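You operate a simulated robot arm through the tools that you are given. There is no shell and no other tool. Be economical: measure what you need, move in short steps, check, and stop when the job is done.

You run a simulated two-armed robot. Do the job below in one go: nothing can be reset, and whatever is moved stays where it is left.

## Task
Take the cap off the yellow cap bottle and lay it down on the white table.

Only the result counts: the job must be done as asked and must still hold three seconds after the hand-in. Knocking over, shifting, dropping, spilling or breaking anything else fails it. A push-on lid holds only when it is set on centred and level and pressed home; a screw cap is set on level and turned clockwise until tight.

## Robot
Two 7-joint arms with two-finger parallel grippers on one trunk, on a base that drives. Base frame: it is fixed to the floor where the robot stands at the start and does not move with it; the origin is under the middle of the robot, x ahead of it, y to its left, z up; the surface under the hand at the start is at about z = 800. Lengths are in mm, angles in rad, forces in N, time in s.
The left shoulder is at the start at [50, 187, 1110], the right one opposite. With the tool pointing down near the work surface each hand reaches from about 100 to 660 mm from the robot's upright axis, wherever it stands, measured 20 degrees to its own side. Payload 3.43 kg a hand.
The tool frame of a hand sits at the grasp point between the pads (the TCP): z along the fingers, y along the line on which they close. The tips reach 30 mm beyond it. The gripper opens to 94 mm. The fingers are 28 mm wide and 10 mm thick; the gripper's body (50 by 96 mm) begins 55 mm behind the TCP.
Orientation is that of the tool frame in the base frame, as a unit quaternion [x, y, z, w]. With the fingers straight down and closing along the base's y, the tool's x points along the base's -x, its y along +y and its z along -z.

## Interface
- The arms move only by the tool arm_command. It takes "left_moves", "right_moves" or both (then of equal length, played together; a hand with none holds still); each is a list of rows, each a list of 3 entries, a list of its own where there are three numbers: the shift along the tool's x, y, z in mm, then the turn, a rotation vector about the tool's x, y, z in rad, then the opening in per cent of the stroke, from 0 (shut) to 100 (fully open). In form: [[[dx, dy, dz], [wx, wy, wz], jaw], ...]. A call has 1 to 12 rows; each row shifts and turns the commanded pose from where the row before left it, along the tool's axes as they then stand. A row lasts 0.2 s, in which the tool goes at most 50 mm and 0.15 rad; a call with a longer step from one row to the next is refused whole, and so is a gripper value outside its range. A pose out of reach is approached as far as the arm can. The call stops where the force on the tool passes 40 N (or 10 N more than at its start, if that is more) or the arm is blocked; 0.2 s more then pass. The fingers move at their own pace (about 153 mm/s each) and stop on an object; they squeeze with about 33 N. The grip force told is the motor's: it shows also when the fingers shut on nothing. Time passes only in rows, and 0.2 s behind the last, so rows that do not move let the fingers close. It gives the time, the measured TCP pose, the force on the tool (base axes), the opening and the grip force at its end, in the units of the frame above (readings bear some noise), with the torque about the TCP (base axes, N m) and any sound that the robot's microphone picked up.
- Cameras (640 x 400 px; columns grow to the right, rows downward): "scene" is now at [144.4, -7.4, 1270.3]; the picture's right is [-0.07, -1.00, 0.00], its down [-0.57, 0.04, -0.82] and it looks along [0.82, -0.06, -0.58] (base axes); focal length 242 px, centre (320, 200). "left" rides on the left gripper at [76, -14, -102] in its tool frame; the picture's right is [0.18, 0.98, 0.00], its down [-0.75, 0.14, -0.64] and it looks along [-0.63, 0.12, 0.77] (tool axes); focal length 243 px, centre (320, 200). "right" rides on the right gripper at [76, 14, -102] in its tool frame; the picture's right is [-0.18, 0.98, 0.00], its down [-0.75, -0.14, -0.64] and it looks along [-0.63, -0.12, 0.77] (tool axes); focal length 243 px, centre (320, 200). There is no depth. A picture from a camera that has moved, and an enlarged one, comes with that camera's place and axes in the base frame and with its lens.
- get_image(camera): a new picture of that camera. The clock stands still meanwhile.
- slide_trunk(by): slides the trunk up (or, below 0, down) by that many mm; the arms and the scene camera ride with it, the base frame stays. It gives what a move gives, with no picture.
- roll_base(legs): drives the robot by 1 to 6 legs, each [ahead, left, turn to the left] in mm, mm and rad, along the robot's own axes; the way and the turn of a leg run together, so that a leg with both is an arc; at most 1500 mm and 3.142 rad a leg. The arms and the cameras ride along, it lands a little off, and it stops where it bumps. It gives what a move gives.
- turn_head(pan, tilt): turns the head with the scene camera to pan (to the left, within 1.396 rad either way) and tilt (down, from -0.506 to 1.204), counted from straight ahead of the robot. It gives what a move gives.
- enlarge(camera, box): a new picture of the part [left, top, right, bottom] of that camera's present view, enlarged. The clock stands still meanwhile.
- job_done(): hands the job in; it is judged then, once.

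Work in short steps. Places have to be worked out from the pictures, the camera data and where the tool is seen: move nearer, look again, correct. Check each grasp and each placing, and mend what went wrong. You have 120 turns and 88 pictures in all, those below and enlarged ones among them. Open the grippers and draw the arms clear of the work before you hand the job in, unless the task says otherwise; then end with one line.

The tools are called after ">>>" as name(argument=value, ...) on one line, values as JSON. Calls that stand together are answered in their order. arm_command: Moves the arms, as the interface text tells. Its arguments: {"type":"object","properties":{"left_moves":{"type":"array","items":{"type":"array"}},"right_moves":{"type":"array","items":{"type":"array"}}},"required":[]} The other tools are called the same way: slide_trunk (by) slides the trunk up or down; roll_base (legs) drives the base; turn_head (pan, tilt) turns the head that bears the scene camera; get_image (camera) takes a picture; enlarge (camera, box) takes an enlarged picture of a part of a camera's view; job_done () hands the job in.

At the start:

```text
time: 0.0
left_tool_pos: [394.7, 83.1, 1143.3]
left_orientation: [-0.001, 1.0, 0.0, 0.0]
left_force: [0.7, 0.0, 0.4]
left_moment: [0.04, 0.03, -0.02]
left_width: 94.0
left_gripper_force: 0.0
right_tool_pos: [358.2, -233.9, 1142.7]
right_orientation: [0.001, 1.0, 0.0, 0.0]
right_force: [0.2, 0.3, -0.3]
right_moment: [0.01, 0.0, 0.02]
right_width: 94.0
right_gripper_force: 0.0
trunk travel left (down, up): [-325.0, 107.0]
robot x, y, heading: [0.7, 1.1, -0.003]
head pan, tilt: [-0.075, 0.613]
```

scene: 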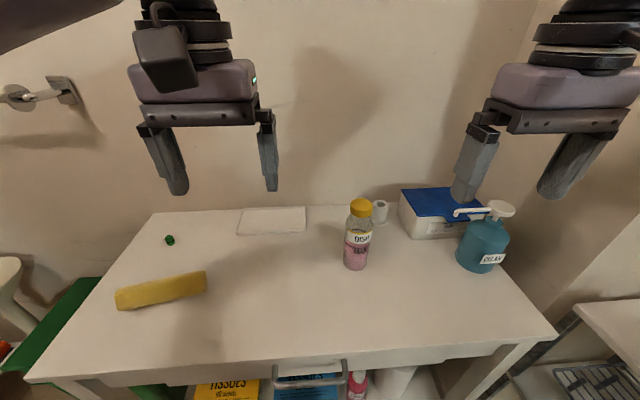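
right: 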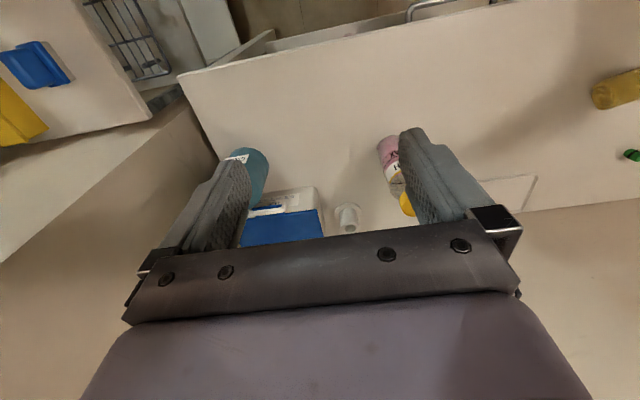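
left: 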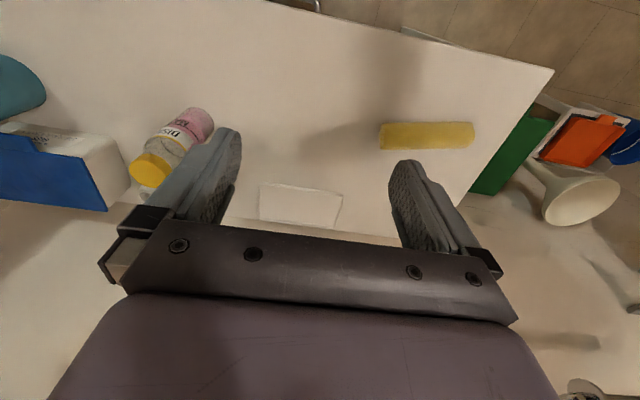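

I'll take a closer look at the bottle and its cap in the scene view.

>>> enlarge(camera="scene", box=[300, 180, 420, 280])

>>> enlarge(camera="left", box=[100, 90, 260, 200])

```text
4.00 times, centred on (360, 230) of scene
camera zoom: at [144.4, -7.4, 1270.3], right [-0.07, -1.0, 0.0], down [-0.57, 0.04, -0.82], along [0.82, -0.06, -0.58], focal length 967 px, centre (160, 80)
```

zoom: 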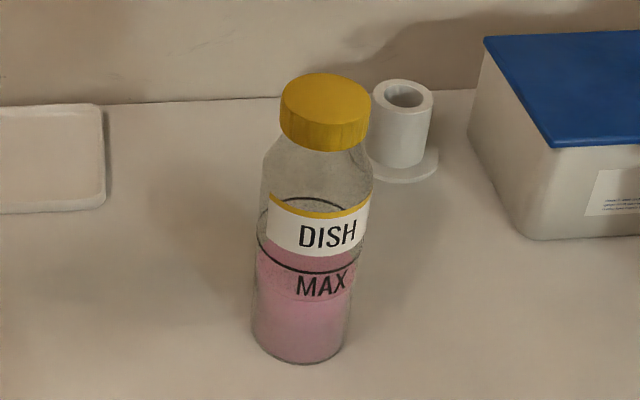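

```text
3.64 times, centred on (180, 145) of left
camera zoom: at [318.3, 70.9, 1247.4], right [-0.19, 0.98, 0.0], down [0.75, 0.14, 0.64], along [0.63, 0.12, -0.77], focal length 882 px, centre (829, 400)
```

zoom: 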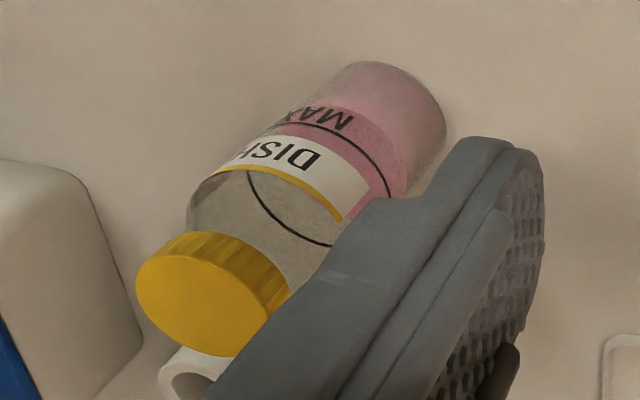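

The bottle stands near [549, -127], with the cap top at about z 964 and 47 mm wide. It looks like a screw cap, so I'll hold the body with the left hand and turn the cap with the right. First I'll turn the left hand in place.

>>> arm_command(left_moves=[[[0, 0, 0], [0, 0, 0.131], 100], [[0, 0, 0], [0, 0, 0.131], 100], [[0, 0, 0], [0, 0, 0.131], 100], [[0, 0, 0], [0, 0, 0.131], 100], [[0, 0, 0], [0, 0, 0.131], 100], [[0, 0, 0], [0, 0, 0.13], 100], [[0, 0, 0], [0, -0.142, 0], 100], [[0, 0, 0], [0, -0.142, 0], 100], [[0, 0, 0], [0, -0.142, 0], 100], [[0, 0, 0], [0, -0.142, 0], 100]])

```text
time: 2.2
left_tool_pos: [395.2, 83.8, 1144.3]
left_orientation: [0.367, 0.887, -0.108, 0.26]
left_force: [-1.0, 0.0, 0.0]
left_moment: [-0.02, -0.01, -0.01]
left_width: 94.3
left_gripper_force: 0.1
right_tool_pos: [358.5, -232.4, 1143.5]
right_orientation: [0.001, 1.0, 0.0, 0.001]
right_force: [0.1, 0.2, 0.0]
right_moment: [0.03, -0.01, -0.02]
right_width: 94.0
right_gripper_force: 0.1
trunk travel left (down, up): [-325.0, 107.0]
robot x, y, heading: [-1.1, 0.6, -0.002]
head pan, tilt: [-0.075, 0.613]
```

The left hand's orientation is as planned. I'll finish the pitch and move to a stand-off 140 mm short of the bottle.

>>> arm_command(left_moves=[[[0, 0, 0], [0, -0.142, 0], 100], [[0, 0, 0], [0, -0.142, 0], 100], [[0, 0, 0], [0, -0.142, 0], 100], [[0, 0, 0], [0, -0.14, 0], 100], [[25, -8, 40.6], [0, 0, 0], 100], [[25, -8, 40.6], [0, 0, 0], 100], [[25, -8, 40.6], [0, 0, 0], 100], [[25, -8, 40.6], [0, 0, 0], 100], [[25, -8, 40.6], [0, 0, 0], 100], [[0, 0, 0], [0, 0, 0], 100]])

>>> get_image(camera="scene")

>>> get_image(camera="left")

```text
time: 4.4
left_tool_pos: [459.0, -37.2, 945.1]
left_orientation: [0.321, 0.779, -0.205, 0.498]
left_force: [-0.3, 0.2, 0.1]
left_moment: [-0.01, -0.02, 0.03]
left_width: 94.2
left_gripper_force: 0.1
right_tool_pos: [357.3, -233.1, 1142.1]
right_orientation: [0.001, 1.0, 0.0, 0.001]
right_force: [-0.1, -0.9, 0.0]
right_moment: [0.01, 0.01, 0.0]
right_width: 93.8
right_gripper_force: 0.0
trunk travel left (down, up): [-325.0, 107.0]
robot x, y, heading: [-0.8, 0.9, -0.0]
head pan, tilt: [-0.075, 0.613]
```

```text
82 pictures are left
camera scene: at [144.3, -7.4, 1270.4], right [-0.07, -1.0, 0.0], down [-0.57, 0.04, -0.82], along [0.82, -0.06, -0.58], focal length 242 px, centre (320, 200)
```

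scene: 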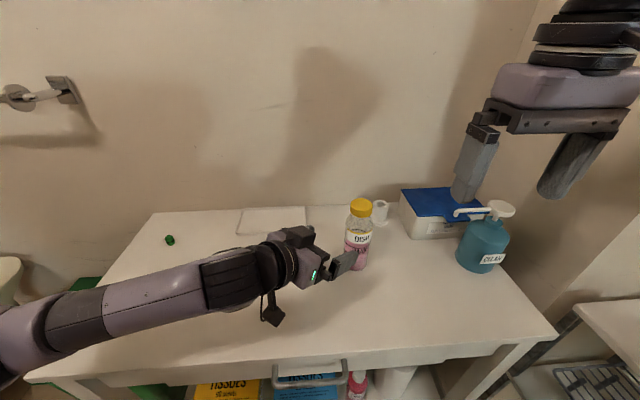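

```text
81 pictures are left
camera left: at [361.0, 42.7, 920.2], right [0.64, 0.75, -0.17], down [-0.09, 0.29, 0.95], along [0.76, -0.6, 0.25], focal length 243 px, centre (320, 200)
```

left: 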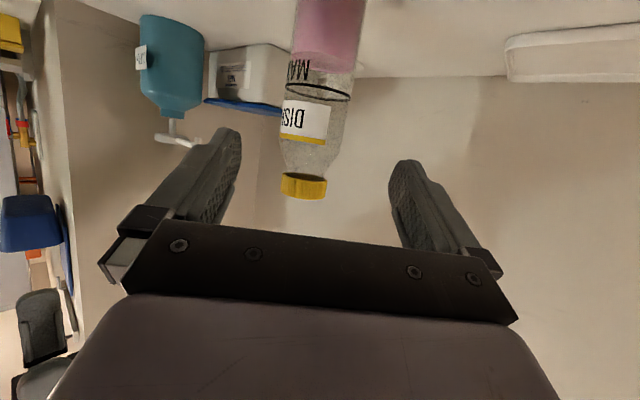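

The bottle is centred between the open left fingers, and its axis is near (543, -124). I'll go in 80 mm and check again.

>>> arm_command(left_moves=[[[1, -0.5, 20], [0, 0, 0], 100], [[1, -0.5, 20], [0, 0, 0], 100], [[1, -0.5, 20], [0, 0, 0], 100], [[0, -0.5, 20], [0, 0, 0], 100]])

>>> get_image(camera="left")

>>> enlarge(camera="scene", box=[260, 170, 420, 290])

```text
time: 5.4
left_tool_pos: [509.3, -88.6, 908.9]
left_orientation: [0.322, 0.779, -0.206, 0.498]
left_force: [0.2, 0.5, 0.1]
left_moment: [-0.03, -0.01, 0.03]
left_width: 94.3
left_gripper_force: 0.1
right_tool_pos: [357.5, -233.0, 1141.8]
right_orientation: [0.001, 1.0, 0.0, -0.001]
right_force: [-0.3, -0.1, 0.4]
right_moment: [-0.01, 0.0, 0.0]
right_width: 94.2
right_gripper_force: 0.1
trunk travel left (down, up): [-325.0, 107.0]
robot x, y, heading: [-2.6, 0.1, -0.002]
head pan, tilt: [-0.075, 0.613]
```

```text
80 pictures are left
camera left: at [409.8, -9.6, 884.2], right [0.64, 0.75, -0.17], down [-0.09, 0.29, 0.95], along [0.76, -0.6, 0.25], focal length 243 px, centre (320, 200)
```

left: 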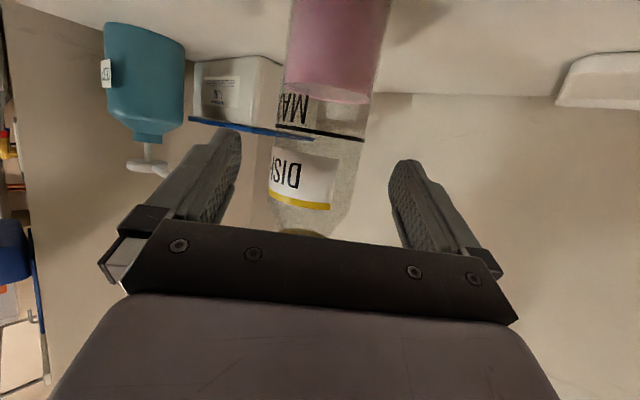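

```text
3.33 times, centred on (340, 230) of scene
camera zoom: at [144.4, -7.6, 1270.3], right [-0.07, -1.0, 0.0], down [-0.57, 0.04, -0.82], along [0.82, -0.06, -0.58], focal length 806 px, centre (253, 100)
```

zoom: 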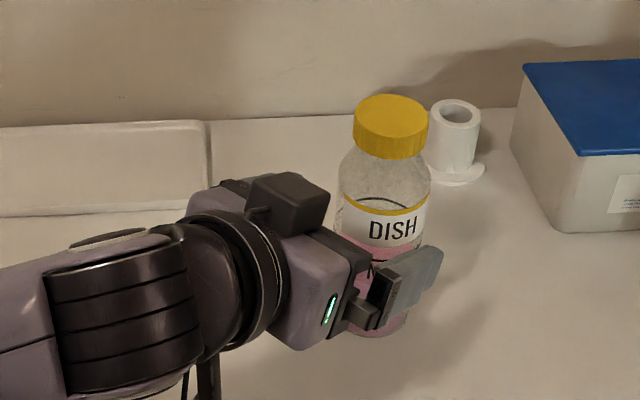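

The bottle still sits centred between the fingers, so I'll advance the last 52 mm and check before closing.

>>> arm_command(left_moves=[[[0, 0, 18], [0, 0, 0], 100], [[0, 0, 17], [0, 0, 0], 100], [[0, 0, 17], [0, 0, 0], 100]])

>>> get_image(camera="left")

>>> enlarge(camera="scene", box=[260, 170, 420, 290])

```text
time: 6.2
left_tool_pos: [543.3, -121.3, 887.0]
left_orientation: [0.322, 0.779, -0.206, 0.497]
left_force: [0.1, -0.6, -0.7]
left_moment: [0.01, 0.0, -0.01]
left_width: 93.9
left_gripper_force: 0.1
right_tool_pos: [358.5, -232.8, 1142.5]
right_orientation: [0.001, 1.0, 0.0, 0.0]
right_force: [-0.5, -0.7, -0.4]
right_moment: [-0.03, -0.01, 0.02]
right_width: 94.2
right_gripper_force: 0.0
trunk travel left (down, up): [-325.0, 107.0]
robot x, y, heading: [0.4, 4.2, 0.004]
head pan, tilt: [-0.075, 0.613]
```

```text
78 pictures are left
camera left: at [443.6, -42.5, 861.7], right [0.64, 0.75, -0.17], down [-0.09, 0.29, 0.95], along [0.76, -0.59, 0.25], focal length 243 px, centre (320, 200)
```

left: 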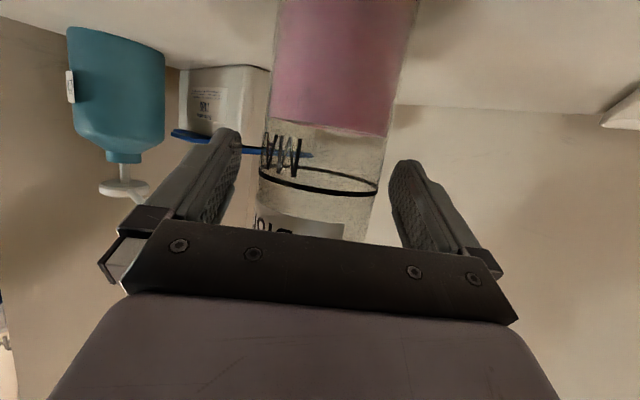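

```text
3.33 times, centred on (340, 230) of scene
camera zoom: at [144.4, -7.6, 1270.3], right [-0.07, -1.0, 0.0], down [-0.57, 0.04, -0.82], along [0.82, -0.06, -0.58], focal length 806 px, centre (253, 100)
```

zoom: 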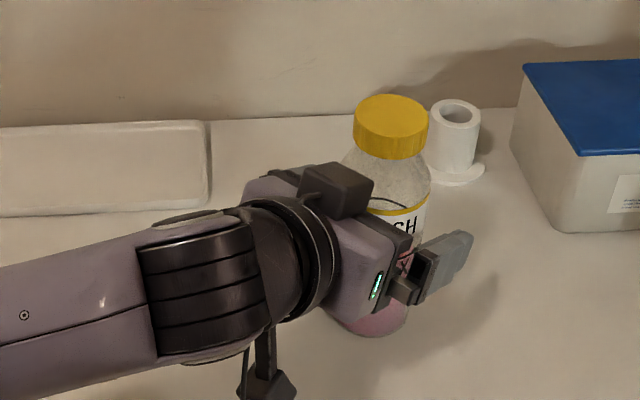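

The bottle axis projects right at the TCP and is laterally centred. I'll close the left gripper.

>>> arm_command(left_moves=[[[0, 0, 0], [0, 0, 0], 80], [[0, 0, 0], [0, 0, 0], 70], [[0, 0, 0], [0, 0, 0], 60], [[0, 0, 0], [0, 0, 0], 50], [[0, 0, 0], [0, 0, 0], 40], [[0, 0, 0], [0, 0, 0], 20]])

>>> enlarge(camera="scene", box=[260, 170, 420, 290])

```text
time: 7.6
left_tool_pos: [542.1, -121.1, 887.1]
left_orientation: [0.321, 0.779, -0.205, 0.497]
left_force: [0.6, -0.9, 0.5]
left_moment: [-0.01, -0.09, -0.05]
left_width: 63.4
left_gripper_force: 33.3
right_tool_pos: [357.7, -234.0, 1142.5]
right_orientation: [0.001, 1.0, -0.001, 0.001]
right_force: [0.5, -1.6, -0.7]
right_moment: [-0.02, 0.01, 0.0]
right_width: 94.3
right_gripper_force: 0.1
trunk travel left (down, up): [-325.0, 107.0]
robot x, y, heading: [1.6, -0.1, 0.003]
head pan, tilt: [-0.075, 0.613]
```

```text
3.33 times, centred on (340, 230) of scene
camera zoom: at [144.3, -7.5, 1270.4], right [-0.07, -1.0, 0.0], down [-0.57, 0.04, -0.82], along [0.82, -0.06, -0.58], focal length 806 px, centre (253, 100)
```

zoom: 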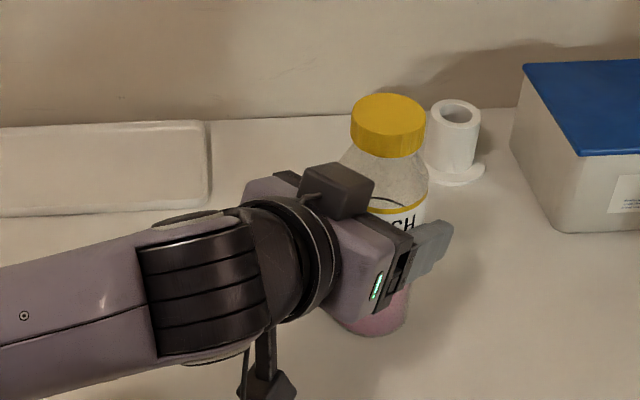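

The bottle is gripped at 63.4 mm wide. The cap top centre works out at about [541, -120, 976], with the cap some 19 mm tall. I'll bring the right hand above it and pre-turn it clockwise.

>>> arm_command(right_moves=[[[-36.6, 22.8, 10.4], [0, 0, 0], 100], [[-36.6, 22.8, 10.4], [0, 0, 0], 100], [[-36.6, 22.8, 10.4], [0, 0, 0], 100], [[-36.6, 22.8, 10.4], [0, 0, 0], 100], [[-36.6, 22.8, 10.4], [0, 0, 0], 100], [[0, 0, 0], [0, 0, 0.125], 100], [[0, 0, 0], [0, 0, 0.125], 100], [[0, 0, 0], [0, 0, 0.125], 100], [[0, 0, 0], [0, 0, 0.125], 100], [[0, 0, 0], [0, 0, 0.125], 100], [[0, 0, 0], [0, 0, 0.125], 100]])

>>> get_image(camera="right")

>>> get_image(camera="scene")

```text
time: 10.0
left_tool_pos: [541.6, -121.6, 886.6]
left_orientation: [0.322, 0.779, -0.205, 0.497]
left_force: [-0.9, -0.2, 1.5]
left_moment: [0.05, 0.01, 0.01]
left_width: 63.5
left_gripper_force: 32.4
right_tool_pos: [454.6, -180.1, 1111.6]
right_orientation: [0.368, 0.93, 0.001, 0.0]
right_force: [0.0, 1.1, 0.4]
right_moment: [0.01, 0.0, 0.01]
right_width: 93.8
right_gripper_force: 0.1
right hand out of reach, approached as far as the arm can: row 3, 4, 5
trunk travel left (down, up): [-325.0, 107.0]
robot x, y, heading: [-2.1, -1.3, 0.004]
head pan, tilt: [-0.075, 0.613]
```

```text
75 pictures are left
camera right: at [410.0, -116.5, 1214.2], right [0.81, 0.59, 0.0], down [0.45, -0.62, 0.64], along [0.38, -0.52, -0.77], focal length 243 px, centre (320, 200)
```

right: 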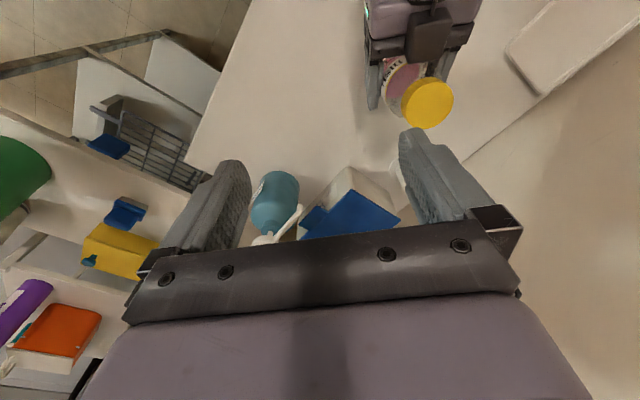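

```text
74 pictures are left
camera scene: at [144.2, -7.4, 1270.4], right [-0.07, -1.0, 0.0], down [-0.57, 0.04, -0.82], along [0.82, -0.06, -0.57], focal length 242 px, centre (320, 200)
```

scene: 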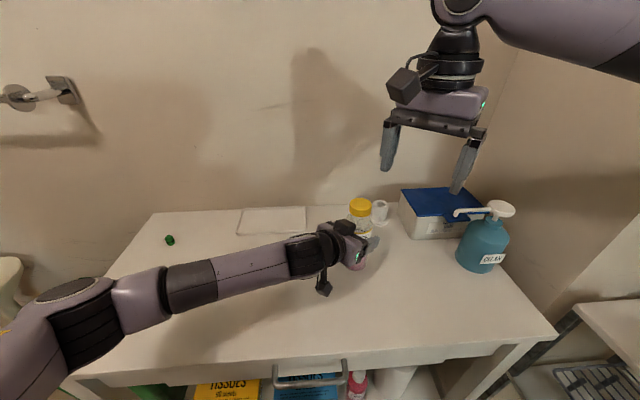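

The right hand can't reach over the cap from this height: its wrist is too high relative to the shoulder. I'll release the bottle, back the left hand out, raise the trunk by 100 mm and re-grasp.

>>> arm_command(left_moves=[[[0, 0, 0], [0, 0, 0], 75], [[0, 0, 0], [0, 0, 0], 100], [[0, 0, 0], [0, 0, 0], 100], [[0, 0, -20], [0, 0, 0], 100], [[0, 0, -25], [0, 0, 0], 100], [[0, 0, -35], [0, 0, 0], 100], [[0, 0, -40], [0, 0, 0], 100]])

>>> slide_trunk(by=100)

>>> get_image(camera="scene")

```text
time: 11.6
left_tool_pos: [464.9, -44.4, 938.3]
left_orientation: [0.322, 0.779, -0.205, 0.497]
left_force: [0.5, 0.0, -0.7]
left_moment: [0.02, 0.0, -0.03]
left_width: 94.0
left_gripper_force: 0.1
right_tool_pos: [453.8, -178.0, 1113.1]
right_orientation: [0.366, 0.931, 0.0, 0.0]
right_force: [-0.3, 0.6, 0.2]
right_moment: [-0.03, 0.02, -0.01]
right_width: 94.0
right_gripper_force: 0.1
trunk travel left (down, up): [-325.0, 107.0]
robot x, y, heading: [0.0, 0.7, 0.005]
head pan, tilt: [-0.075, 0.613]
```

```text
time: 12.9
left_tool_pos: [464.8, -44.8, 1038.4]
left_orientation: [0.322, 0.78, -0.205, 0.497]
left_force: [0.0, -0.6, 0.1]
left_moment: [-0.01, -0.01, -0.01]
left_width: 93.8
left_gripper_force: 0.1
right_tool_pos: [453.8, -179.4, 1212.9]
right_orientation: [0.366, 0.93, 0.0, -0.001]
right_force: [-0.6, 0.6, 0.2]
right_moment: [-0.01, 0.03, 0.03]
right_width: 94.1
right_gripper_force: 0.1
trunk travel left (down, up): [-425.0, 7.0]
robot x, y, heading: [2.8, -3.2, 0.005]
head pan, tilt: [-0.075, 0.613]
```

```text
73 pictures are left
camera scene: at [144.5, -7.5, 1370.3], right [-0.07, -1.0, 0.0], down [-0.57, 0.04, -0.82], along [0.82, -0.06, -0.58], focal length 242 px, centre (320, 200)
```

scene: 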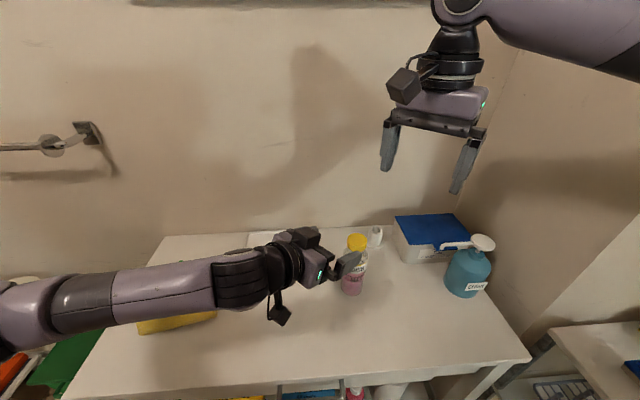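

The bottle still stands in place. I'll lower the left hand back to its stand-off and move the right hand over the cap to test its reach.

>>> arm_command(left_moves=[[[30.2, 0, 14.1], [0, 0, 0], 100], [[30.2, 0, 14.1], [0, 0, 0], 100], [[30.2, 0, 14.1], [0, 0, 0], 100], [[0, 0, 0], [0, 0, 0], 100], [[0, 0, 0], [0, 0, 0], 100], [[0, 0, 0], [0, 0, 0], 100]], right_moves=[[[0, 0, 40], [0, 0, 0], 100], [[-5, 25, 40], [0, 0, 0], 100], [[-5, 25, 40], [0, 0, 0], 100], [[-7, 26, 3], [0, 0, 0], 100], [[-6, 26.5, 0], [0, 0, 0], 100], [[0, 0, 0], [0, 0, 0], 100]])

>>> get_image(camera="right")

```text
time: 14.3
left_tool_pos: [465.7, -38.9, 954.3]
left_orientation: [0.323, 0.779, -0.207, 0.496]
left_force: [1.3, -0.9, 0.7]
left_moment: [-0.01, -0.02, 0.01]
left_width: 94.1
left_gripper_force: 0.0
left hand out of reach, approached as far as the arm can: row 2, 3
right_tool_pos: [483.7, -186.0, 1095.3]
right_orientation: [0.367, 0.93, 0.001, 0.0]
right_force: [0.6, 0.4, -0.1]
right_moment: [-0.01, 0.02, 0.0]
right_width: 94.1
right_gripper_force: 0.1
right hand out of reach, approached as far as the arm can: row 2, 3, 4, 5
trunk travel left (down, up): [-425.0, 7.0]
robot x, y, heading: [-0.3, 0.8, 0.004]
head pan, tilt: [-0.075, 0.613]
```

```text
72 pictures are left
camera right: at [440.1, -123.4, 1197.2], right [0.81, 0.59, 0.0], down [0.45, -0.62, 0.64], along [0.38, -0.52, -0.77], focal length 243 px, centre (320, 200)
```

right: 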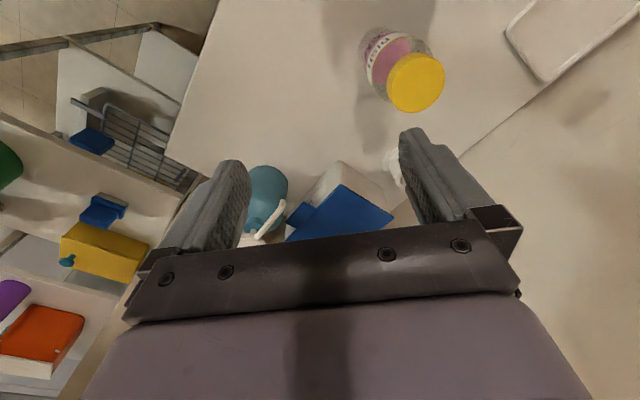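

The right hand stopped short again, possibly because of the pre-turn. I'll undo the yaw and approach the point above the cap from here.

>>> arm_command(right_moves=[[[0, 0, 0], [0, 0, -0.125], 100], [[0, 0, 0], [0, 0, -0.125], 100], [[0, 0, 0], [0, 0, -0.125], 100], [[0, 0, 0], [0, 0, -0.125], 100], [[0, 0, 0], [0, 0, -0.125], 100], [[0, 0, 0], [0, 0, -0.125], 100], [[-14, 16.5, 12], [0, 0, 0], 100], [[-14, 16.5, 12], [0, 0, 0], 100], [[-14, 16.5, 12], [0, 0, 0], 100], [[-14, 16.5, 0], [0, 0, 0], 100], [[0, 0, 0], [0, 0, 0], 100]])

>>> get_image(camera="scene")

```text
time: 16.7
left_tool_pos: [465.9, -39.4, 953.7]
left_orientation: [0.323, 0.779, -0.207, 0.496]
left_force: [0.1, -0.4, -0.4]
left_moment: [-0.02, 0.01, 0.0]
left_width: 94.1
left_gripper_force: 0.0
right_tool_pos: [482.5, -186.4, 1082.4]
right_orientation: [0.001, 1.0, 0.001, 0.0]
right_force: [-0.9, 0.4, 0.2]
right_moment: [0.0, 0.03, -0.02]
right_width: 93.9
right_gripper_force: 0.0
right hand out of reach, approached as far as the arm can: row 7, 8, 9, 10
trunk travel left (down, up): [-425.0, 7.0]
robot x, y, heading: [-3.1, 2.9, -0.003]
head pan, tilt: [-0.075, 0.613]
```

```text
71 pictures are left
camera scene: at [144.4, -7.4, 1370.3], right [-0.07, -1.0, 0.0], down [-0.57, 0.04, -0.82], along [0.82, -0.06, -0.58], focal length 242 px, centre (320, 200)
```

scene: 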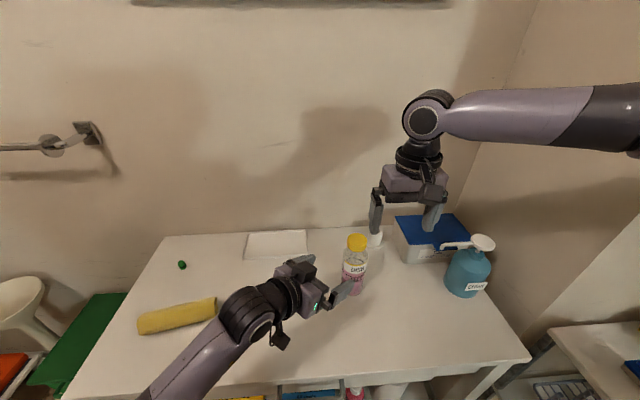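

The right arm may be stuck in an elbow posture rather than at full stretch. I'll probe with a pure forward move.

>>> arm_command(right_moves=[[[30, -20, 0], [0, 0, 0], 100], [[0, 0, 30], [0, 0, 0], 100], [[-30, 0, 0], [0, 0, 0], 100], [[-20, 0, 0], [0, 0, 0], 100], [[-20, 0, 0], [0, 0, 0], 100], [[0, 0, 0], [0, 0, 0], 100]])

```text
time: 18.1
left_tool_pos: [464.8, -38.6, 954.4]
left_orientation: [0.322, 0.779, -0.206, 0.497]
left_force: [0.1, 0.5, 0.1]
left_moment: [0.02, -0.02, 0.0]
left_width: 94.1
left_gripper_force: 0.0
right_tool_pos: [508.4, -219.1, 1056.3]
right_orientation: [0.001, 1.0, 0.001, 0.002]
right_force: [0.4, -0.2, -0.3]
right_moment: [-0.01, 0.02, -0.02]
right_width: 94.1
right_gripper_force: 0.0
right hand out of reach, approached as far as the arm can: row 4, 5
trunk travel left (down, up): [-425.0, 7.0]
robot x, y, heading: [2.6, -0.7, -0.002]
head pan, tilt: [-0.075, 0.613]
```

Reach grows as the hand drops, but only just enough. Driving the base nearer would help both arms, so I'll look down to check clearance to the table.

>>> turn_head(pan=0, tilt=1.204)

>>> get_image(camera="scene")

```text
time: 19.1
left_tool_pos: [466.1, -38.1, 954.5]
left_orientation: [0.322, 0.779, -0.206, 0.497]
left_force: [-0.4, 0.6, 0.4]
left_moment: [-0.01, 0.03, -0.03]
left_width: 94.1
left_gripper_force: 0.1
right_tool_pos: [509.2, -217.7, 1056.9]
right_orientation: [0.001, 1.0, 0.001, 0.001]
right_force: [-0.4, 0.1, 0.7]
right_moment: [-0.02, 0.02, -0.03]
right_width: 94.0
right_gripper_force: 0.1
trunk travel left (down, up): [-425.0, 7.0]
robot x, y, heading: [-1.5, -0.8, 0.001]
head pan, tilt: [0.0, 1.201]
```

```text
70 pictures are left
camera scene: at [112.6, -0.9, 1326.9], right [0.0, -1.0, 0.0], down [-0.93, 0.0, -0.36], along [0.36, 0.0, -0.93], focal length 242 px, centre (320, 200)
```

scene: 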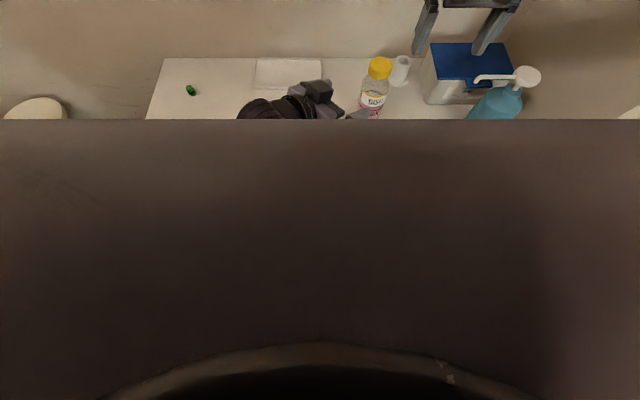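

The body hides the view ahead of the base. I'll draw the right hand back and pitch it so its camera shows the gap between base and table.

>>> arm_command(right_moves=[[[43, -20, -10], [0, 0, 0], 100], [[43, -20, -10], [0, 0, 0], 100], [[43, -20, -10], [0, 0, 0], 100], [[43, -20, -10], [0, 0, 0], 100], [[43, -20, -10], [0, 0, 0], 100], [[20, -20, -10], [0, 0, 0], 100], [[0, 0, 0], [0, 0.15, 0], 100], [[0, 0, 0], [0, 0.15, 0], 100], [[0, 0, 0], [0, 0.15, 0], 100], [[0, 0, 0], [0, 0.15, 0], 100], [[0, 0, 0], [0, 0.15, 0], 100], [[0, 0, 0], [0, 0, 0], 100]])

>>> get_image(camera="right")

```text
time: 21.7
left_tool_pos: [466.1, -38.7, 954.6]
left_orientation: [0.321, 0.78, -0.205, 0.497]
left_force: [-0.1, 0.4, 0.0]
left_moment: [-0.02, -0.01, 0.0]
left_width: 94.1
left_gripper_force: 0.0
right_tool_pos: [272.5, -339.2, 1117.2]
right_orientation: [0.0, 0.93, 0.001, -0.366]
right_force: [-0.4, 0.0, 0.3]
right_moment: [0.01, -0.03, 0.0]
right_width: 94.0
right_gripper_force: 0.0
trunk travel left (down, up): [-425.0, 7.0]
robot x, y, heading: [-0.4, 1.9, 0.001]
head pan, tilt: [0.0, 1.201]
```

```text
69 pictures are left
camera right: at [288.7, -324.1, 1242.6], right [0.14, 0.98, -0.12], down [0.99, -0.14, -0.04], along [-0.06, -0.12, -0.99], focal length 243 px, centre (320, 200)
```

right: 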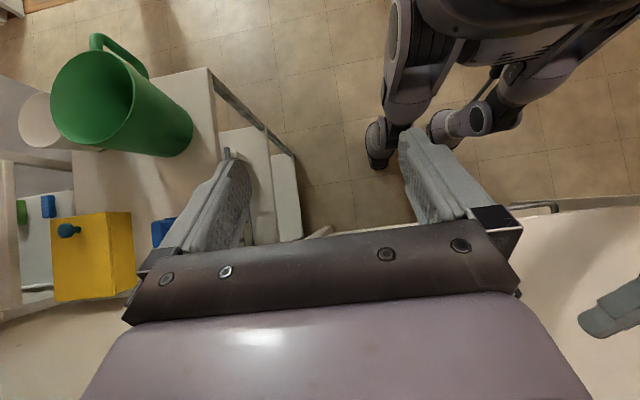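

The robot's feet are near x = 100 and the table edge is at x ≈ 320, so driving 100 mm ahead looks safe. First I'll back the left hand away from the bottle and level the right hand again.

>>> arm_command(left_moves=[[[0, 0, -25], [0, 0, 0], 100], [[0, 0, -25], [0, 0, 0], 100], [[0, 0, -25], [0, 0, 0], 100], [[0, 0, -25], [0, 0, 0], 100], [[0, 0, 0], [0, 0, 0], 100]], right_moves=[[[0, 0, 0], [0, -0.15, 0], 100], [[0, 0, 0], [0, -0.15, 0], 100], [[0, 0, 0], [0, -0.15, 0], 100], [[0, 0, 0], [0, -0.15, 0], 100], [[0, 0, 0], [0, -0.15, 0], 100]])

>>> turn_head(pan=-0.1, tilt=0.75)

>>> get_image(camera="scene")

```text
time: 22.9
left_tool_pos: [401.3, 24.8, 997.5]
left_orientation: [0.322, 0.779, -0.205, 0.497]
left_force: [0.3, 0.4, 0.3]
left_moment: [-0.01, 0.01, -0.03]
left_width: 94.2
left_gripper_force: 0.0
right_tool_pos: [272.4, -338.7, 1116.0]
right_orientation: [0.0, 1.0, 0.0, 0.002]
right_force: [-0.1, 0.1, 0.3]
right_moment: [0.0, 0.01, 0.0]
right_width: 93.9
right_gripper_force: 0.1
trunk travel left (down, up): [-425.0, 7.0]
robot x, y, heading: [-1.4, -1.7, -0.001]
head pan, tilt: [0.0, 1.201]
```

```text
time: 23.8
left_tool_pos: [401.5, 25.6, 997.2]
left_orientation: [0.323, 0.78, -0.205, 0.496]
left_force: [-0.3, 0.7, 0.0]
left_moment: [0.0, 0.01, 0.02]
left_width: 94.2
left_gripper_force: 0.1
right_tool_pos: [272.1, -339.2, 1115.0]
right_orientation: [0.001, 1.0, -0.001, 0.0]
right_force: [0.0, -1.2, -0.1]
right_moment: [0.0, -0.01, 0.0]
right_width: 94.2
right_gripper_force: 0.0
trunk travel left (down, up): [-425.0, 7.0]
robot x, y, heading: [-1.5, 4.1, -0.002]
head pan, tilt: [-0.099, 0.75]
```

```text
68 pictures are left
camera scene: at [139.1, -9.1, 1358.5], right [-0.1, -1.0, 0.0], down [-0.68, 0.07, -0.73], along [0.73, -0.07, -0.68], focal length 242 px, centre (320, 200)
```

scene: 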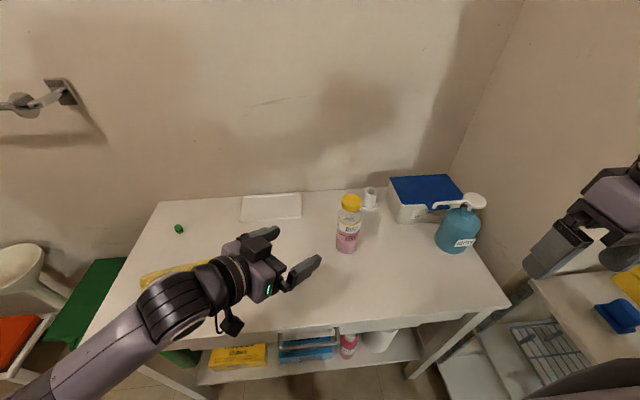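

The path looks clear. I'll drive 100 mm ahead.

>>> roll_base(legs=[[100, 0, 0]])

>>> get_image(camera="scene")

>>> enlarge(camera="right", box=[0, 0, 320, 200])

```text
time: 25.0
left_tool_pos: [445.6, 24.9, 996.3]
left_orientation: [0.322, 0.779, -0.206, 0.496]
left_force: [-0.3, -0.5, -0.6]
left_moment: [-0.04, 0.02, -0.03]
left_width: 94.0
left_gripper_force: 0.1
right_tool_pos: [317.7, -337.8, 1116.3]
right_orientation: [-0.001, 1.0, 0.0, 0.0]
right_force: [-0.2, -0.8, 0.1]
right_moment: [0.0, 0.0, -0.02]
right_width: 94.0
right_gripper_force: 0.0
trunk travel left (down, up): [-425.0, 7.0]
robot x, y, heading: [42.3, -2.1, -0.004]
head pan, tilt: [-0.099, 0.75]
stopped in leg 1: the robot was blocked; the commanded pose is now the measured one
```

```text
67 pictures are left
camera scene: at [184.1, -9.1, 1358.5], right [-0.1, -1.0, 0.0], down [-0.68, 0.07, -0.73], along [0.73, -0.07, -0.68], focal length 242 px, centre (320, 200)
```

scene: 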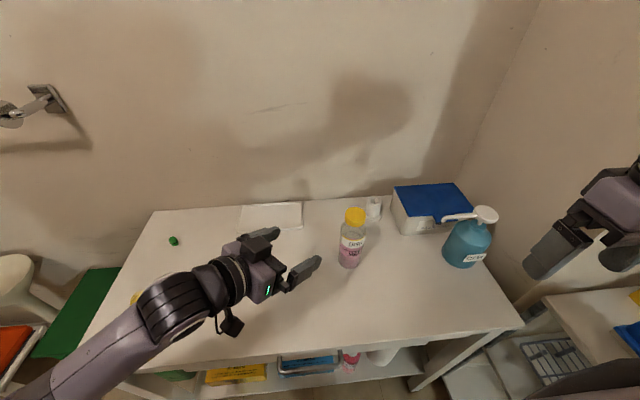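

```text
2.00 times, centred on (160, 100) of right
camera zoom: at [243.2, -324.1, 1217.7], right [0.18, 0.98, 0.0], down [0.75, -0.14, 0.64], along [0.63, -0.12, -0.77], focal length 485 px, centre (640, 400)
```

zoom: 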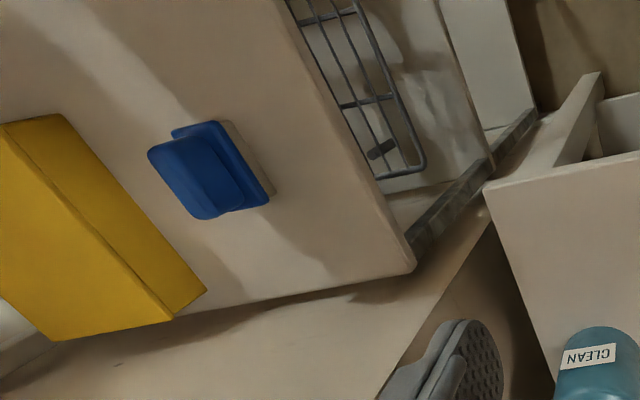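

The drive stopped after 44 mm with everything still standing. I'll lower the trunk 30 mm and bring the left hand back to the stand-off to test its reach.

>>> slide_trunk(by=-30)

>>> arm_command(left_moves=[[[-0.4, -11.5, 19.8], [0, 0, 0], 100], [[-0.4, -11.5, 19.8], [0, 0, 0], 100], [[-0.4, -11.4, 19.7], [0, 0, 0], 100], [[0, 0, 20], [0, 0, 0], 100], [[0, 0, 0], [0, 0, 0], 100]])

>>> get_image(camera="left")

```text
time: 25.7
left_tool_pos: [446.8, 26.0, 966.2]
left_orientation: [0.322, 0.779, -0.206, 0.498]
left_force: [-0.7, 0.8, 0.2]
left_moment: [0.01, 0.04, 0.02]
left_width: 94.1
left_gripper_force: 0.1
right_tool_pos: [316.4, -338.2, 1085.8]
right_orientation: [0.0, 1.0, 0.0, 0.001]
right_force: [-0.3, 0.0, 0.0]
right_moment: [0.02, -0.03, 0.02]
right_width: 93.6
right_gripper_force: 0.0
trunk travel left (down, up): [-395.0, 37.0]
robot x, y, heading: [47.2, -1.6, -0.004]
head pan, tilt: [-0.099, 0.75]
```

```text
time: 26.9
left_tool_pos: [452.6, 4.5, 957.6]
left_orientation: [0.323, 0.779, -0.208, 0.496]
left_force: [1.2, 0.8, 0.7]
left_moment: [0.0, 0.01, 0.0]
left_width: 93.9
left_gripper_force: 0.1
left hand out of reach, approached as far as the arm can: row 2, 3, 4
right_tool_pos: [316.9, -338.2, 1085.2]
right_orientation: [0.0, 1.0, 0.001, 0.0]
right_force: [-0.4, 0.3, -0.6]
right_moment: [0.02, 0.03, 0.01]
right_width: 94.2
right_gripper_force: 0.0
trunk travel left (down, up): [-395.0, 37.0]
robot x, y, heading: [42.7, 2.9, 0.003]
head pan, tilt: [-0.099, 0.75]
```

```text
65 pictures are left
camera left: at [352.4, 84.3, 933.3], right [0.64, 0.75, -0.17], down [-0.08, 0.29, 0.95], along [0.76, -0.6, 0.25], focal length 243 px, centre (320, 200)
```

left: 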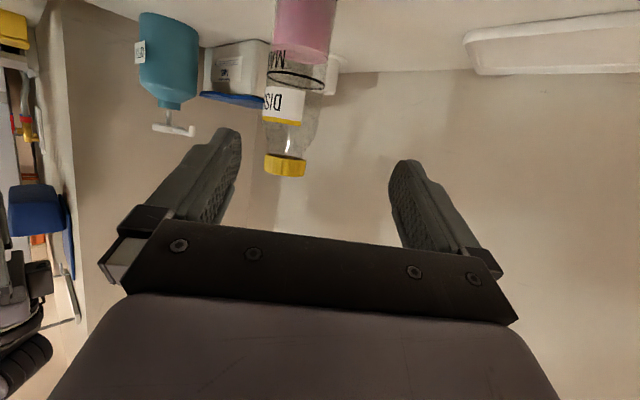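

The left wrist is at a limit when it is this flat and low. I'll pitch the left hand 20° further down and retry.

>>> arm_command(left_moves=[[[0, 0, 0], [0, 0.117, 0], 100], [[0, 0, 0], [0, 0.117, 0], 100], [[0, 0, 0], [0, 0.116, 0], 100], [[0, -10, 10], [0, 0, 0], 100], [[0, -10, 10], [0, 0, 0], 100], [[0, -10, 10], [0, 0, 0], 100], [[0, 0, 0], [0, 0, 0], 100]])

```text
time: 28.5
left_tool_pos: [445.0, -30.9, 937.5]
left_orientation: [0.354, 0.853, -0.146, 0.354]
left_force: [0.0, -0.2, -0.1]
left_moment: [-0.01, 0.01, 0.0]
left_width: 94.2
left_gripper_force: 0.0
right_tool_pos: [315.3, -338.7, 1085.1]
right_orientation: [0.0, 1.0, 0.0, 0.001]
right_force: [-1.1, 0.5, 0.0]
right_moment: [0.0, 0.03, -0.02]
right_width: 93.8
right_gripper_force: 0.1
trunk travel left (down, up): [-395.0, 37.0]
robot x, y, heading: [46.7, 0.6, 0.003]
head pan, tilt: [-0.099, 0.75]
```

That worked. Now I'll test the right hand's reach above the cap.

>>> arm_command(right_moves=[[[-32.3, 31.3, 6.4], [0, 0, 0], 100], [[-32.3, 31.3, 6.4], [0, 0, 0], 100], [[-32.3, 31.3, 6.4], [0, 0, 0], 100], [[-32.3, 31.3, 6.4], [0, 0, 0], 100], [[-32.3, 31.3, 6.4], [0, 0, 0], 100], [[-32.3, 31.3, 6.4], [0, 0, 0], 100], [[-32.2, 31.2, 6.4], [0, 0, 0], 100], [[0, 0, 0], [0, 0, 0], 100]])

>>> get_image(camera="right")

>>> get_image(camera="scene")

```text
time: 30.3
left_tool_pos: [444.6, -29.9, 936.8]
left_orientation: [0.354, 0.854, -0.147, 0.353]
left_force: [0.3, -0.2, -0.9]
left_moment: [0.04, 0.02, -0.02]
left_width: 94.2
left_gripper_force: 0.0
right_tool_pos: [504.9, -168.9, 1049.6]
right_orientation: [0.0, 1.0, 0.001, 0.002]
right_force: [-0.6, 0.3, -0.4]
right_moment: [-0.01, -0.02, 0.02]
right_width: 94.1
right_gripper_force: 0.1
right hand out of reach, approached as far as the arm can: row 6, 7
trunk travel left (down, up): [-395.0, 37.0]
robot x, y, heading: [44.6, -0.6, 0.002]
head pan, tilt: [-0.099, 0.75]
```

```text
64 pictures are left
camera right: at [430.8, -154.5, 1151.8], right [0.19, 0.98, 0.0], down [0.75, -0.14, 0.64], along [0.63, -0.12, -0.77], focal length 243 px, centre (320, 200)
```

right: 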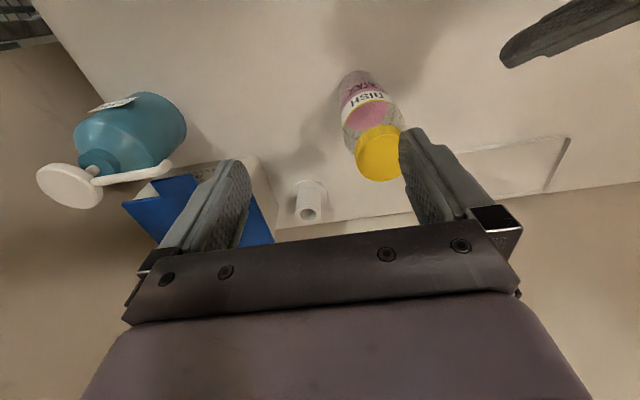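

```text
63 pictures are left
camera scene: at [183.1, -9.2, 1328.6], right [-0.1, -0.99, 0.0], down [-0.68, 0.07, -0.73], along [0.73, -0.07, -0.68], focal length 242 px, centre (320, 200)
```

scene: 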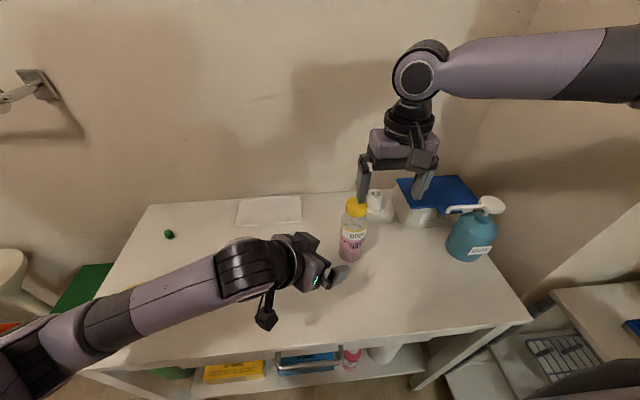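

Reach inward is worse: the right arm works best to its own side. Turning the robot left about 0.25 rad puts the bottle more to its right. I'll retract the right hand up and back, then back off a little and turn.

>>> arm_command(right_moves=[[[30, -20, -20], [0, 0, 0], 100], [[40, -20, -10], [0, 0, 0], 100], [[40, -20, 0], [0, 0, 0], 100]], left_moves=[[[0, 0, -20], [0, 0, 0], 100], [[0, 0, -20], [0, 0, 0], 100], [[0, 0, 0], [0, 0, 0], 100]])

>>> roll_base(legs=[[-15, 0, 0], [0, 0, 0.25]])

>>> get_image(camera="scene")

```text
time: 31.1
left_tool_pos: [423.6, -11.0, 966.3]
left_orientation: [0.353, 0.854, -0.146, 0.354]
left_force: [-0.7, 0.2, 0.1]
left_moment: [0.02, 0.0, 0.02]
left_width: 94.2
left_gripper_force: 0.0
right_tool_pos: [394.1, -227.5, 1080.8]
right_orientation: [0.001, 1.0, 0.001, 0.0]
right_force: [-1.1, -0.1, -0.7]
right_moment: [0.02, -0.02, 0.01]
right_width: 93.9
right_gripper_force: 0.1
trunk travel left (down, up): [-395.0, 37.0]
robot x, y, heading: [45.7, -2.8, -0.001]
head pan, tilt: [-0.099, 0.75]
```

```text
time: 32.8
left_tool_pos: [400.8, 82.5, 964.9]
left_orientation: [0.244, 0.891, -0.102, 0.368]
left_force: [-0.2, 0.6, 0.3]
left_moment: [-0.03, -0.01, -0.02]
left_width: 93.9
left_gripper_force: 0.0
right_tool_pos: [425.3, -135.4, 1081.9]
right_orientation: [-0.123, 0.992, 0.0, 0.0]
right_force: [0.3, -0.4, -0.1]
right_moment: [-0.01, 0.01, -0.01]
right_width: 93.9
right_gripper_force: 0.1
trunk travel left (down, up): [-395.0, 37.0]
robot x, y, heading: [30.0, 0.8, 0.246]
head pan, tilt: [-0.099, 0.75]
```

```text
62 pictures are left
camera scene: at [166.0, 25.9, 1328.6], right [0.15, -0.99, 0.0], down [-0.67, -0.1, -0.73], along [0.72, 0.11, -0.68], focal length 242 px, centre (320, 200)
```

scene: 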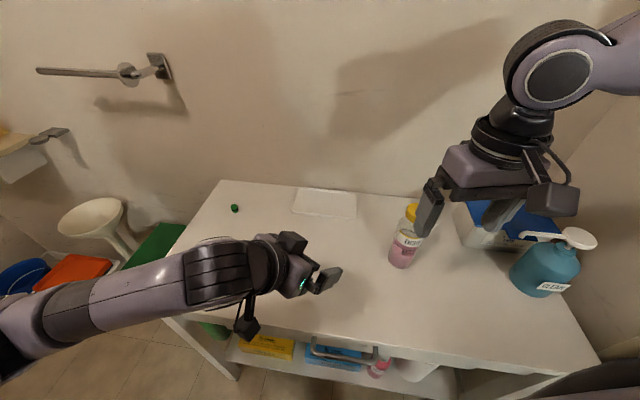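

The turn went cleanly and the bottle is undisturbed. I'll test the right hand's reach above the cap again.

>>> arm_command(right_moves=[[[-29, -3.4, 10.5], [0, 0, 0], 100], [[-29, -3.4, 10.5], [0, 0, 0], 100], [[-29, -3.4, 10.5], [0, 0, 0], 100], [[-29, -3.4, 10.5], [0, 0, 0], 100], [[0, 0, 0], [0, 0, 0], 100]])

>>> get_image(camera="right")

```text
time: 34.0
left_tool_pos: [401.4, 82.7, 967.1]
left_orientation: [0.244, 0.891, -0.1, 0.369]
left_force: [-0.3, 0.3, -0.8]
left_moment: [0.03, 0.01, 0.04]
left_width: 94.1
left_gripper_force: 0.1
right_tool_pos: [542.1, -119.4, 1039.2]
right_orientation: [-0.124, 0.992, 0.001, 0.001]
right_force: [0.5, -0.3, -0.5]
right_moment: [-0.02, -0.04, 0.0]
right_width: 94.0
right_gripper_force: 0.0
trunk travel left (down, up): [-395.0, 37.0]
robot x, y, heading: [29.0, 0.8, 0.244]
head pan, tilt: [-0.099, 0.75]
```

```text
61 pictures are left
camera right: at [466.1, -123.7, 1140.6], right [-0.06, 1.0, 0.0], down [0.76, 0.05, 0.64], along [0.64, 0.04, -0.77], focal length 243 px, centre (320, 200)
```

right: 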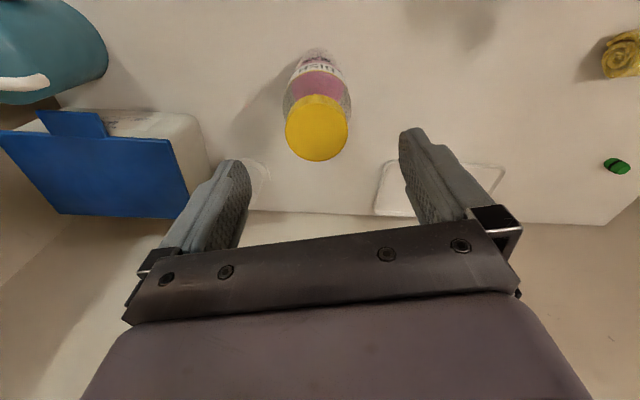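

The right hand reaches it, and the cap centre is confirmed at about (539, -121). I'll bring the left hand to its stand-off with heading -45° and pitch 35°.

>>> arm_command(left_moves=[[[0, 0, 0], [0.0885, 0, 0.0885], 100], [[0, 0, 0], [0.0885, 0, 0.0885], 100], [[0, 0, 0], [0, -0.0875, 0], 100], [[0, 0, 0], [0, -0.0875, 0], 100], [[-18.6, -11.1, 28.7], [0, 0, 0], 100], [[-18.6, -11.1, 28.7], [0, 0, 0], 100], [[-18.6, -11.1, 28.7], [0, 0, 0], 100], [[-18.6, -11.1, 28.7], [0, 0, 0], 100], [[0, 0, 0], [0, 0, 0], 100]])

>>> get_image(camera="left")

```text
time: 36.0
left_tool_pos: [466.6, -45.8, 961.5]
left_orientation: [0.34, 0.819, -0.178, 0.426]
left_force: [-0.5, -0.2, 0.5]
left_moment: [0.01, 0.0, -0.04]
left_width: 94.0
left_gripper_force: 0.1
right_tool_pos: [541.4, -119.0, 1038.0]
right_orientation: [-0.124, 0.992, 0.0, 0.0]
right_force: [-0.5, -0.5, -0.1]
right_moment: [0.01, 0.04, 0.01]
right_width: 94.1
right_gripper_force: 0.2
trunk travel left (down, up): [-395.0, 37.0]
robot x, y, heading: [31.1, 0.8, 0.244]
head pan, tilt: [-0.099, 0.75]
```

```text
60 pictures are left
camera left: at [365.0, 35.8, 958.0], right [0.62, 0.77, -0.15], down [0.03, 0.17, 0.99], along [0.78, -0.62, 0.08], focal length 243 px, centre (320, 200)
```

left: 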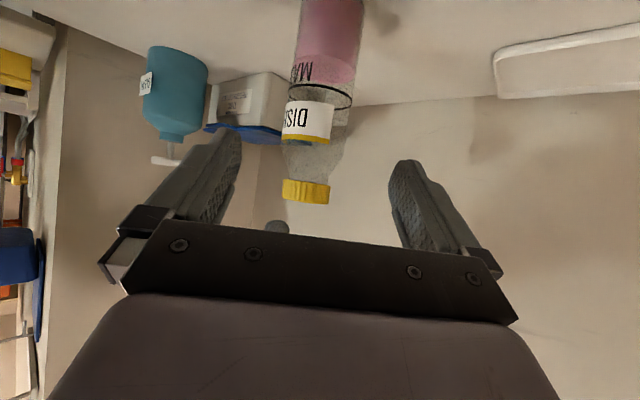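

The bottle is centred again. I'll advance to the grip position (about 125 mm) and check before closing.

>>> arm_command(left_moves=[[[1, 0, 25], [0, 0, 0], 100], [[1, 0, 25], [0, 0, 0], 100], [[1, 0, 25], [0, 0, 0], 100], [[1, 0, 20], [0, 0, 0], 100], [[0, 0, 15], [0, 0, 0], 100], [[0, 0, 15], [0, 0, 0], 100], [[0, 0, 0], [0, 0, 0], 100]])

>>> get_image(camera="left")

>>> get_image(camera="scene")

```text
time: 37.6
left_tool_pos: [536.5, -115.9, 885.7]
left_orientation: [0.34, 0.819, -0.177, 0.427]
left_force: [0.2, 0.3, -0.5]
left_moment: [-0.01, 0.02, -0.01]
left_width: 94.1
left_gripper_force: 0.0
right_tool_pos: [540.5, -118.6, 1039.3]
right_orientation: [-0.122, 0.993, 0.0, 0.001]
right_force: [-0.1, -0.6, -0.5]
right_moment: [-0.02, 0.0, 0.03]
right_width: 94.0
right_gripper_force: 0.0
trunk travel left (down, up): [-395.0, 37.0]
robot x, y, heading: [27.0, 1.3, 0.252]
head pan, tilt: [-0.099, 0.75]
```

```text
59 pictures are left
camera left: at [435.7, -34.7, 883.3], right [0.62, 0.77, -0.15], down [0.03, 0.17, 0.99], along [0.78, -0.62, 0.08], focal length 243 px, centre (320, 200)
```

left: 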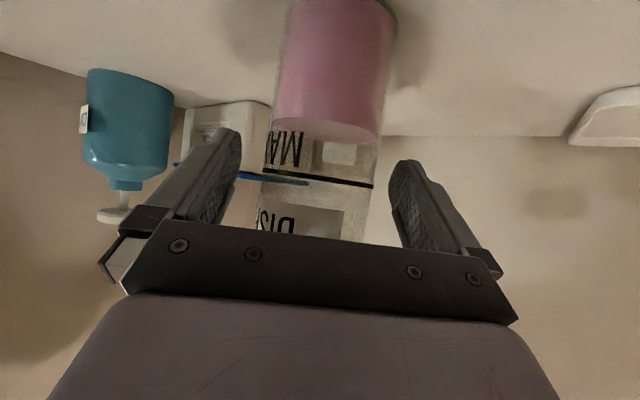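

```text
58 pictures are left
camera scene: at [165.9, 25.8, 1328.6], right [0.15, -0.99, 0.0], down [-0.67, -0.1, -0.73], along [0.72, 0.11, -0.68], focal length 242 px, centre (320, 200)
```

scene: 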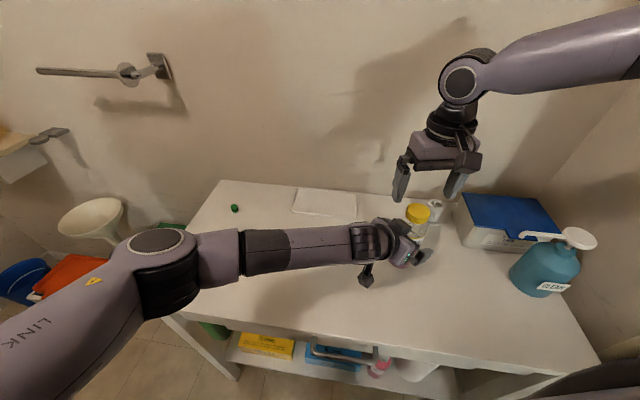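

The bottle is centred between the pads and about 10 mm past the TCP, as planned. I'll close the left gripper.

>>> arm_command(left_moves=[[[0, 0, 3], [0, 0, 0], 80], [[0, 0, 0], [0, 0, 0], 72], [[0, 0, 0], [0, 0, 0], 66], [[0, 0, 0], [0, 0, 0], 58], [[0, 0, 0], [0, 0, 0], 40], [[0, 0, 0], [0, 0, 0], 20]])

>>> get_image(camera="right")

```text
time: 39.0
left_tool_pos: [536.7, -118.1, 885.6]
left_orientation: [0.341, 0.819, -0.178, 0.426]
left_force: [1.3, -0.7, 0.6]
left_moment: [0.01, -0.09, 0.0]
left_width: 63.7
left_gripper_force: 32.8
right_tool_pos: [541.4, -119.9, 1039.7]
right_orientation: [-0.122, 0.992, 0.001, 0.002]
right_force: [-0.3, 0.2, 0.0]
right_moment: [-0.04, 0.0, -0.02]
right_width: 94.1
right_gripper_force: 0.0
trunk travel left (down, up): [-395.0, 37.0]
robot x, y, heading: [31.2, -1.3, 0.244]
head pan, tilt: [-0.099, 0.75]
```

```text
57 pictures are left
camera right: at [465.9, -123.7, 1140.7], right [-0.06, 1.0, 0.0], down [0.76, 0.05, 0.64], along [0.64, 0.04, -0.77], focal length 243 px, centre (320, 200)
```

right: 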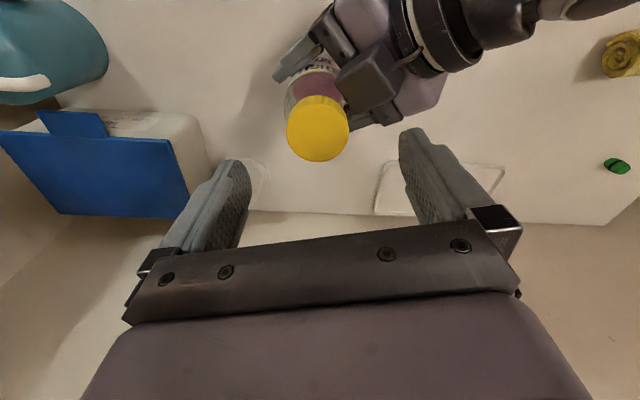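

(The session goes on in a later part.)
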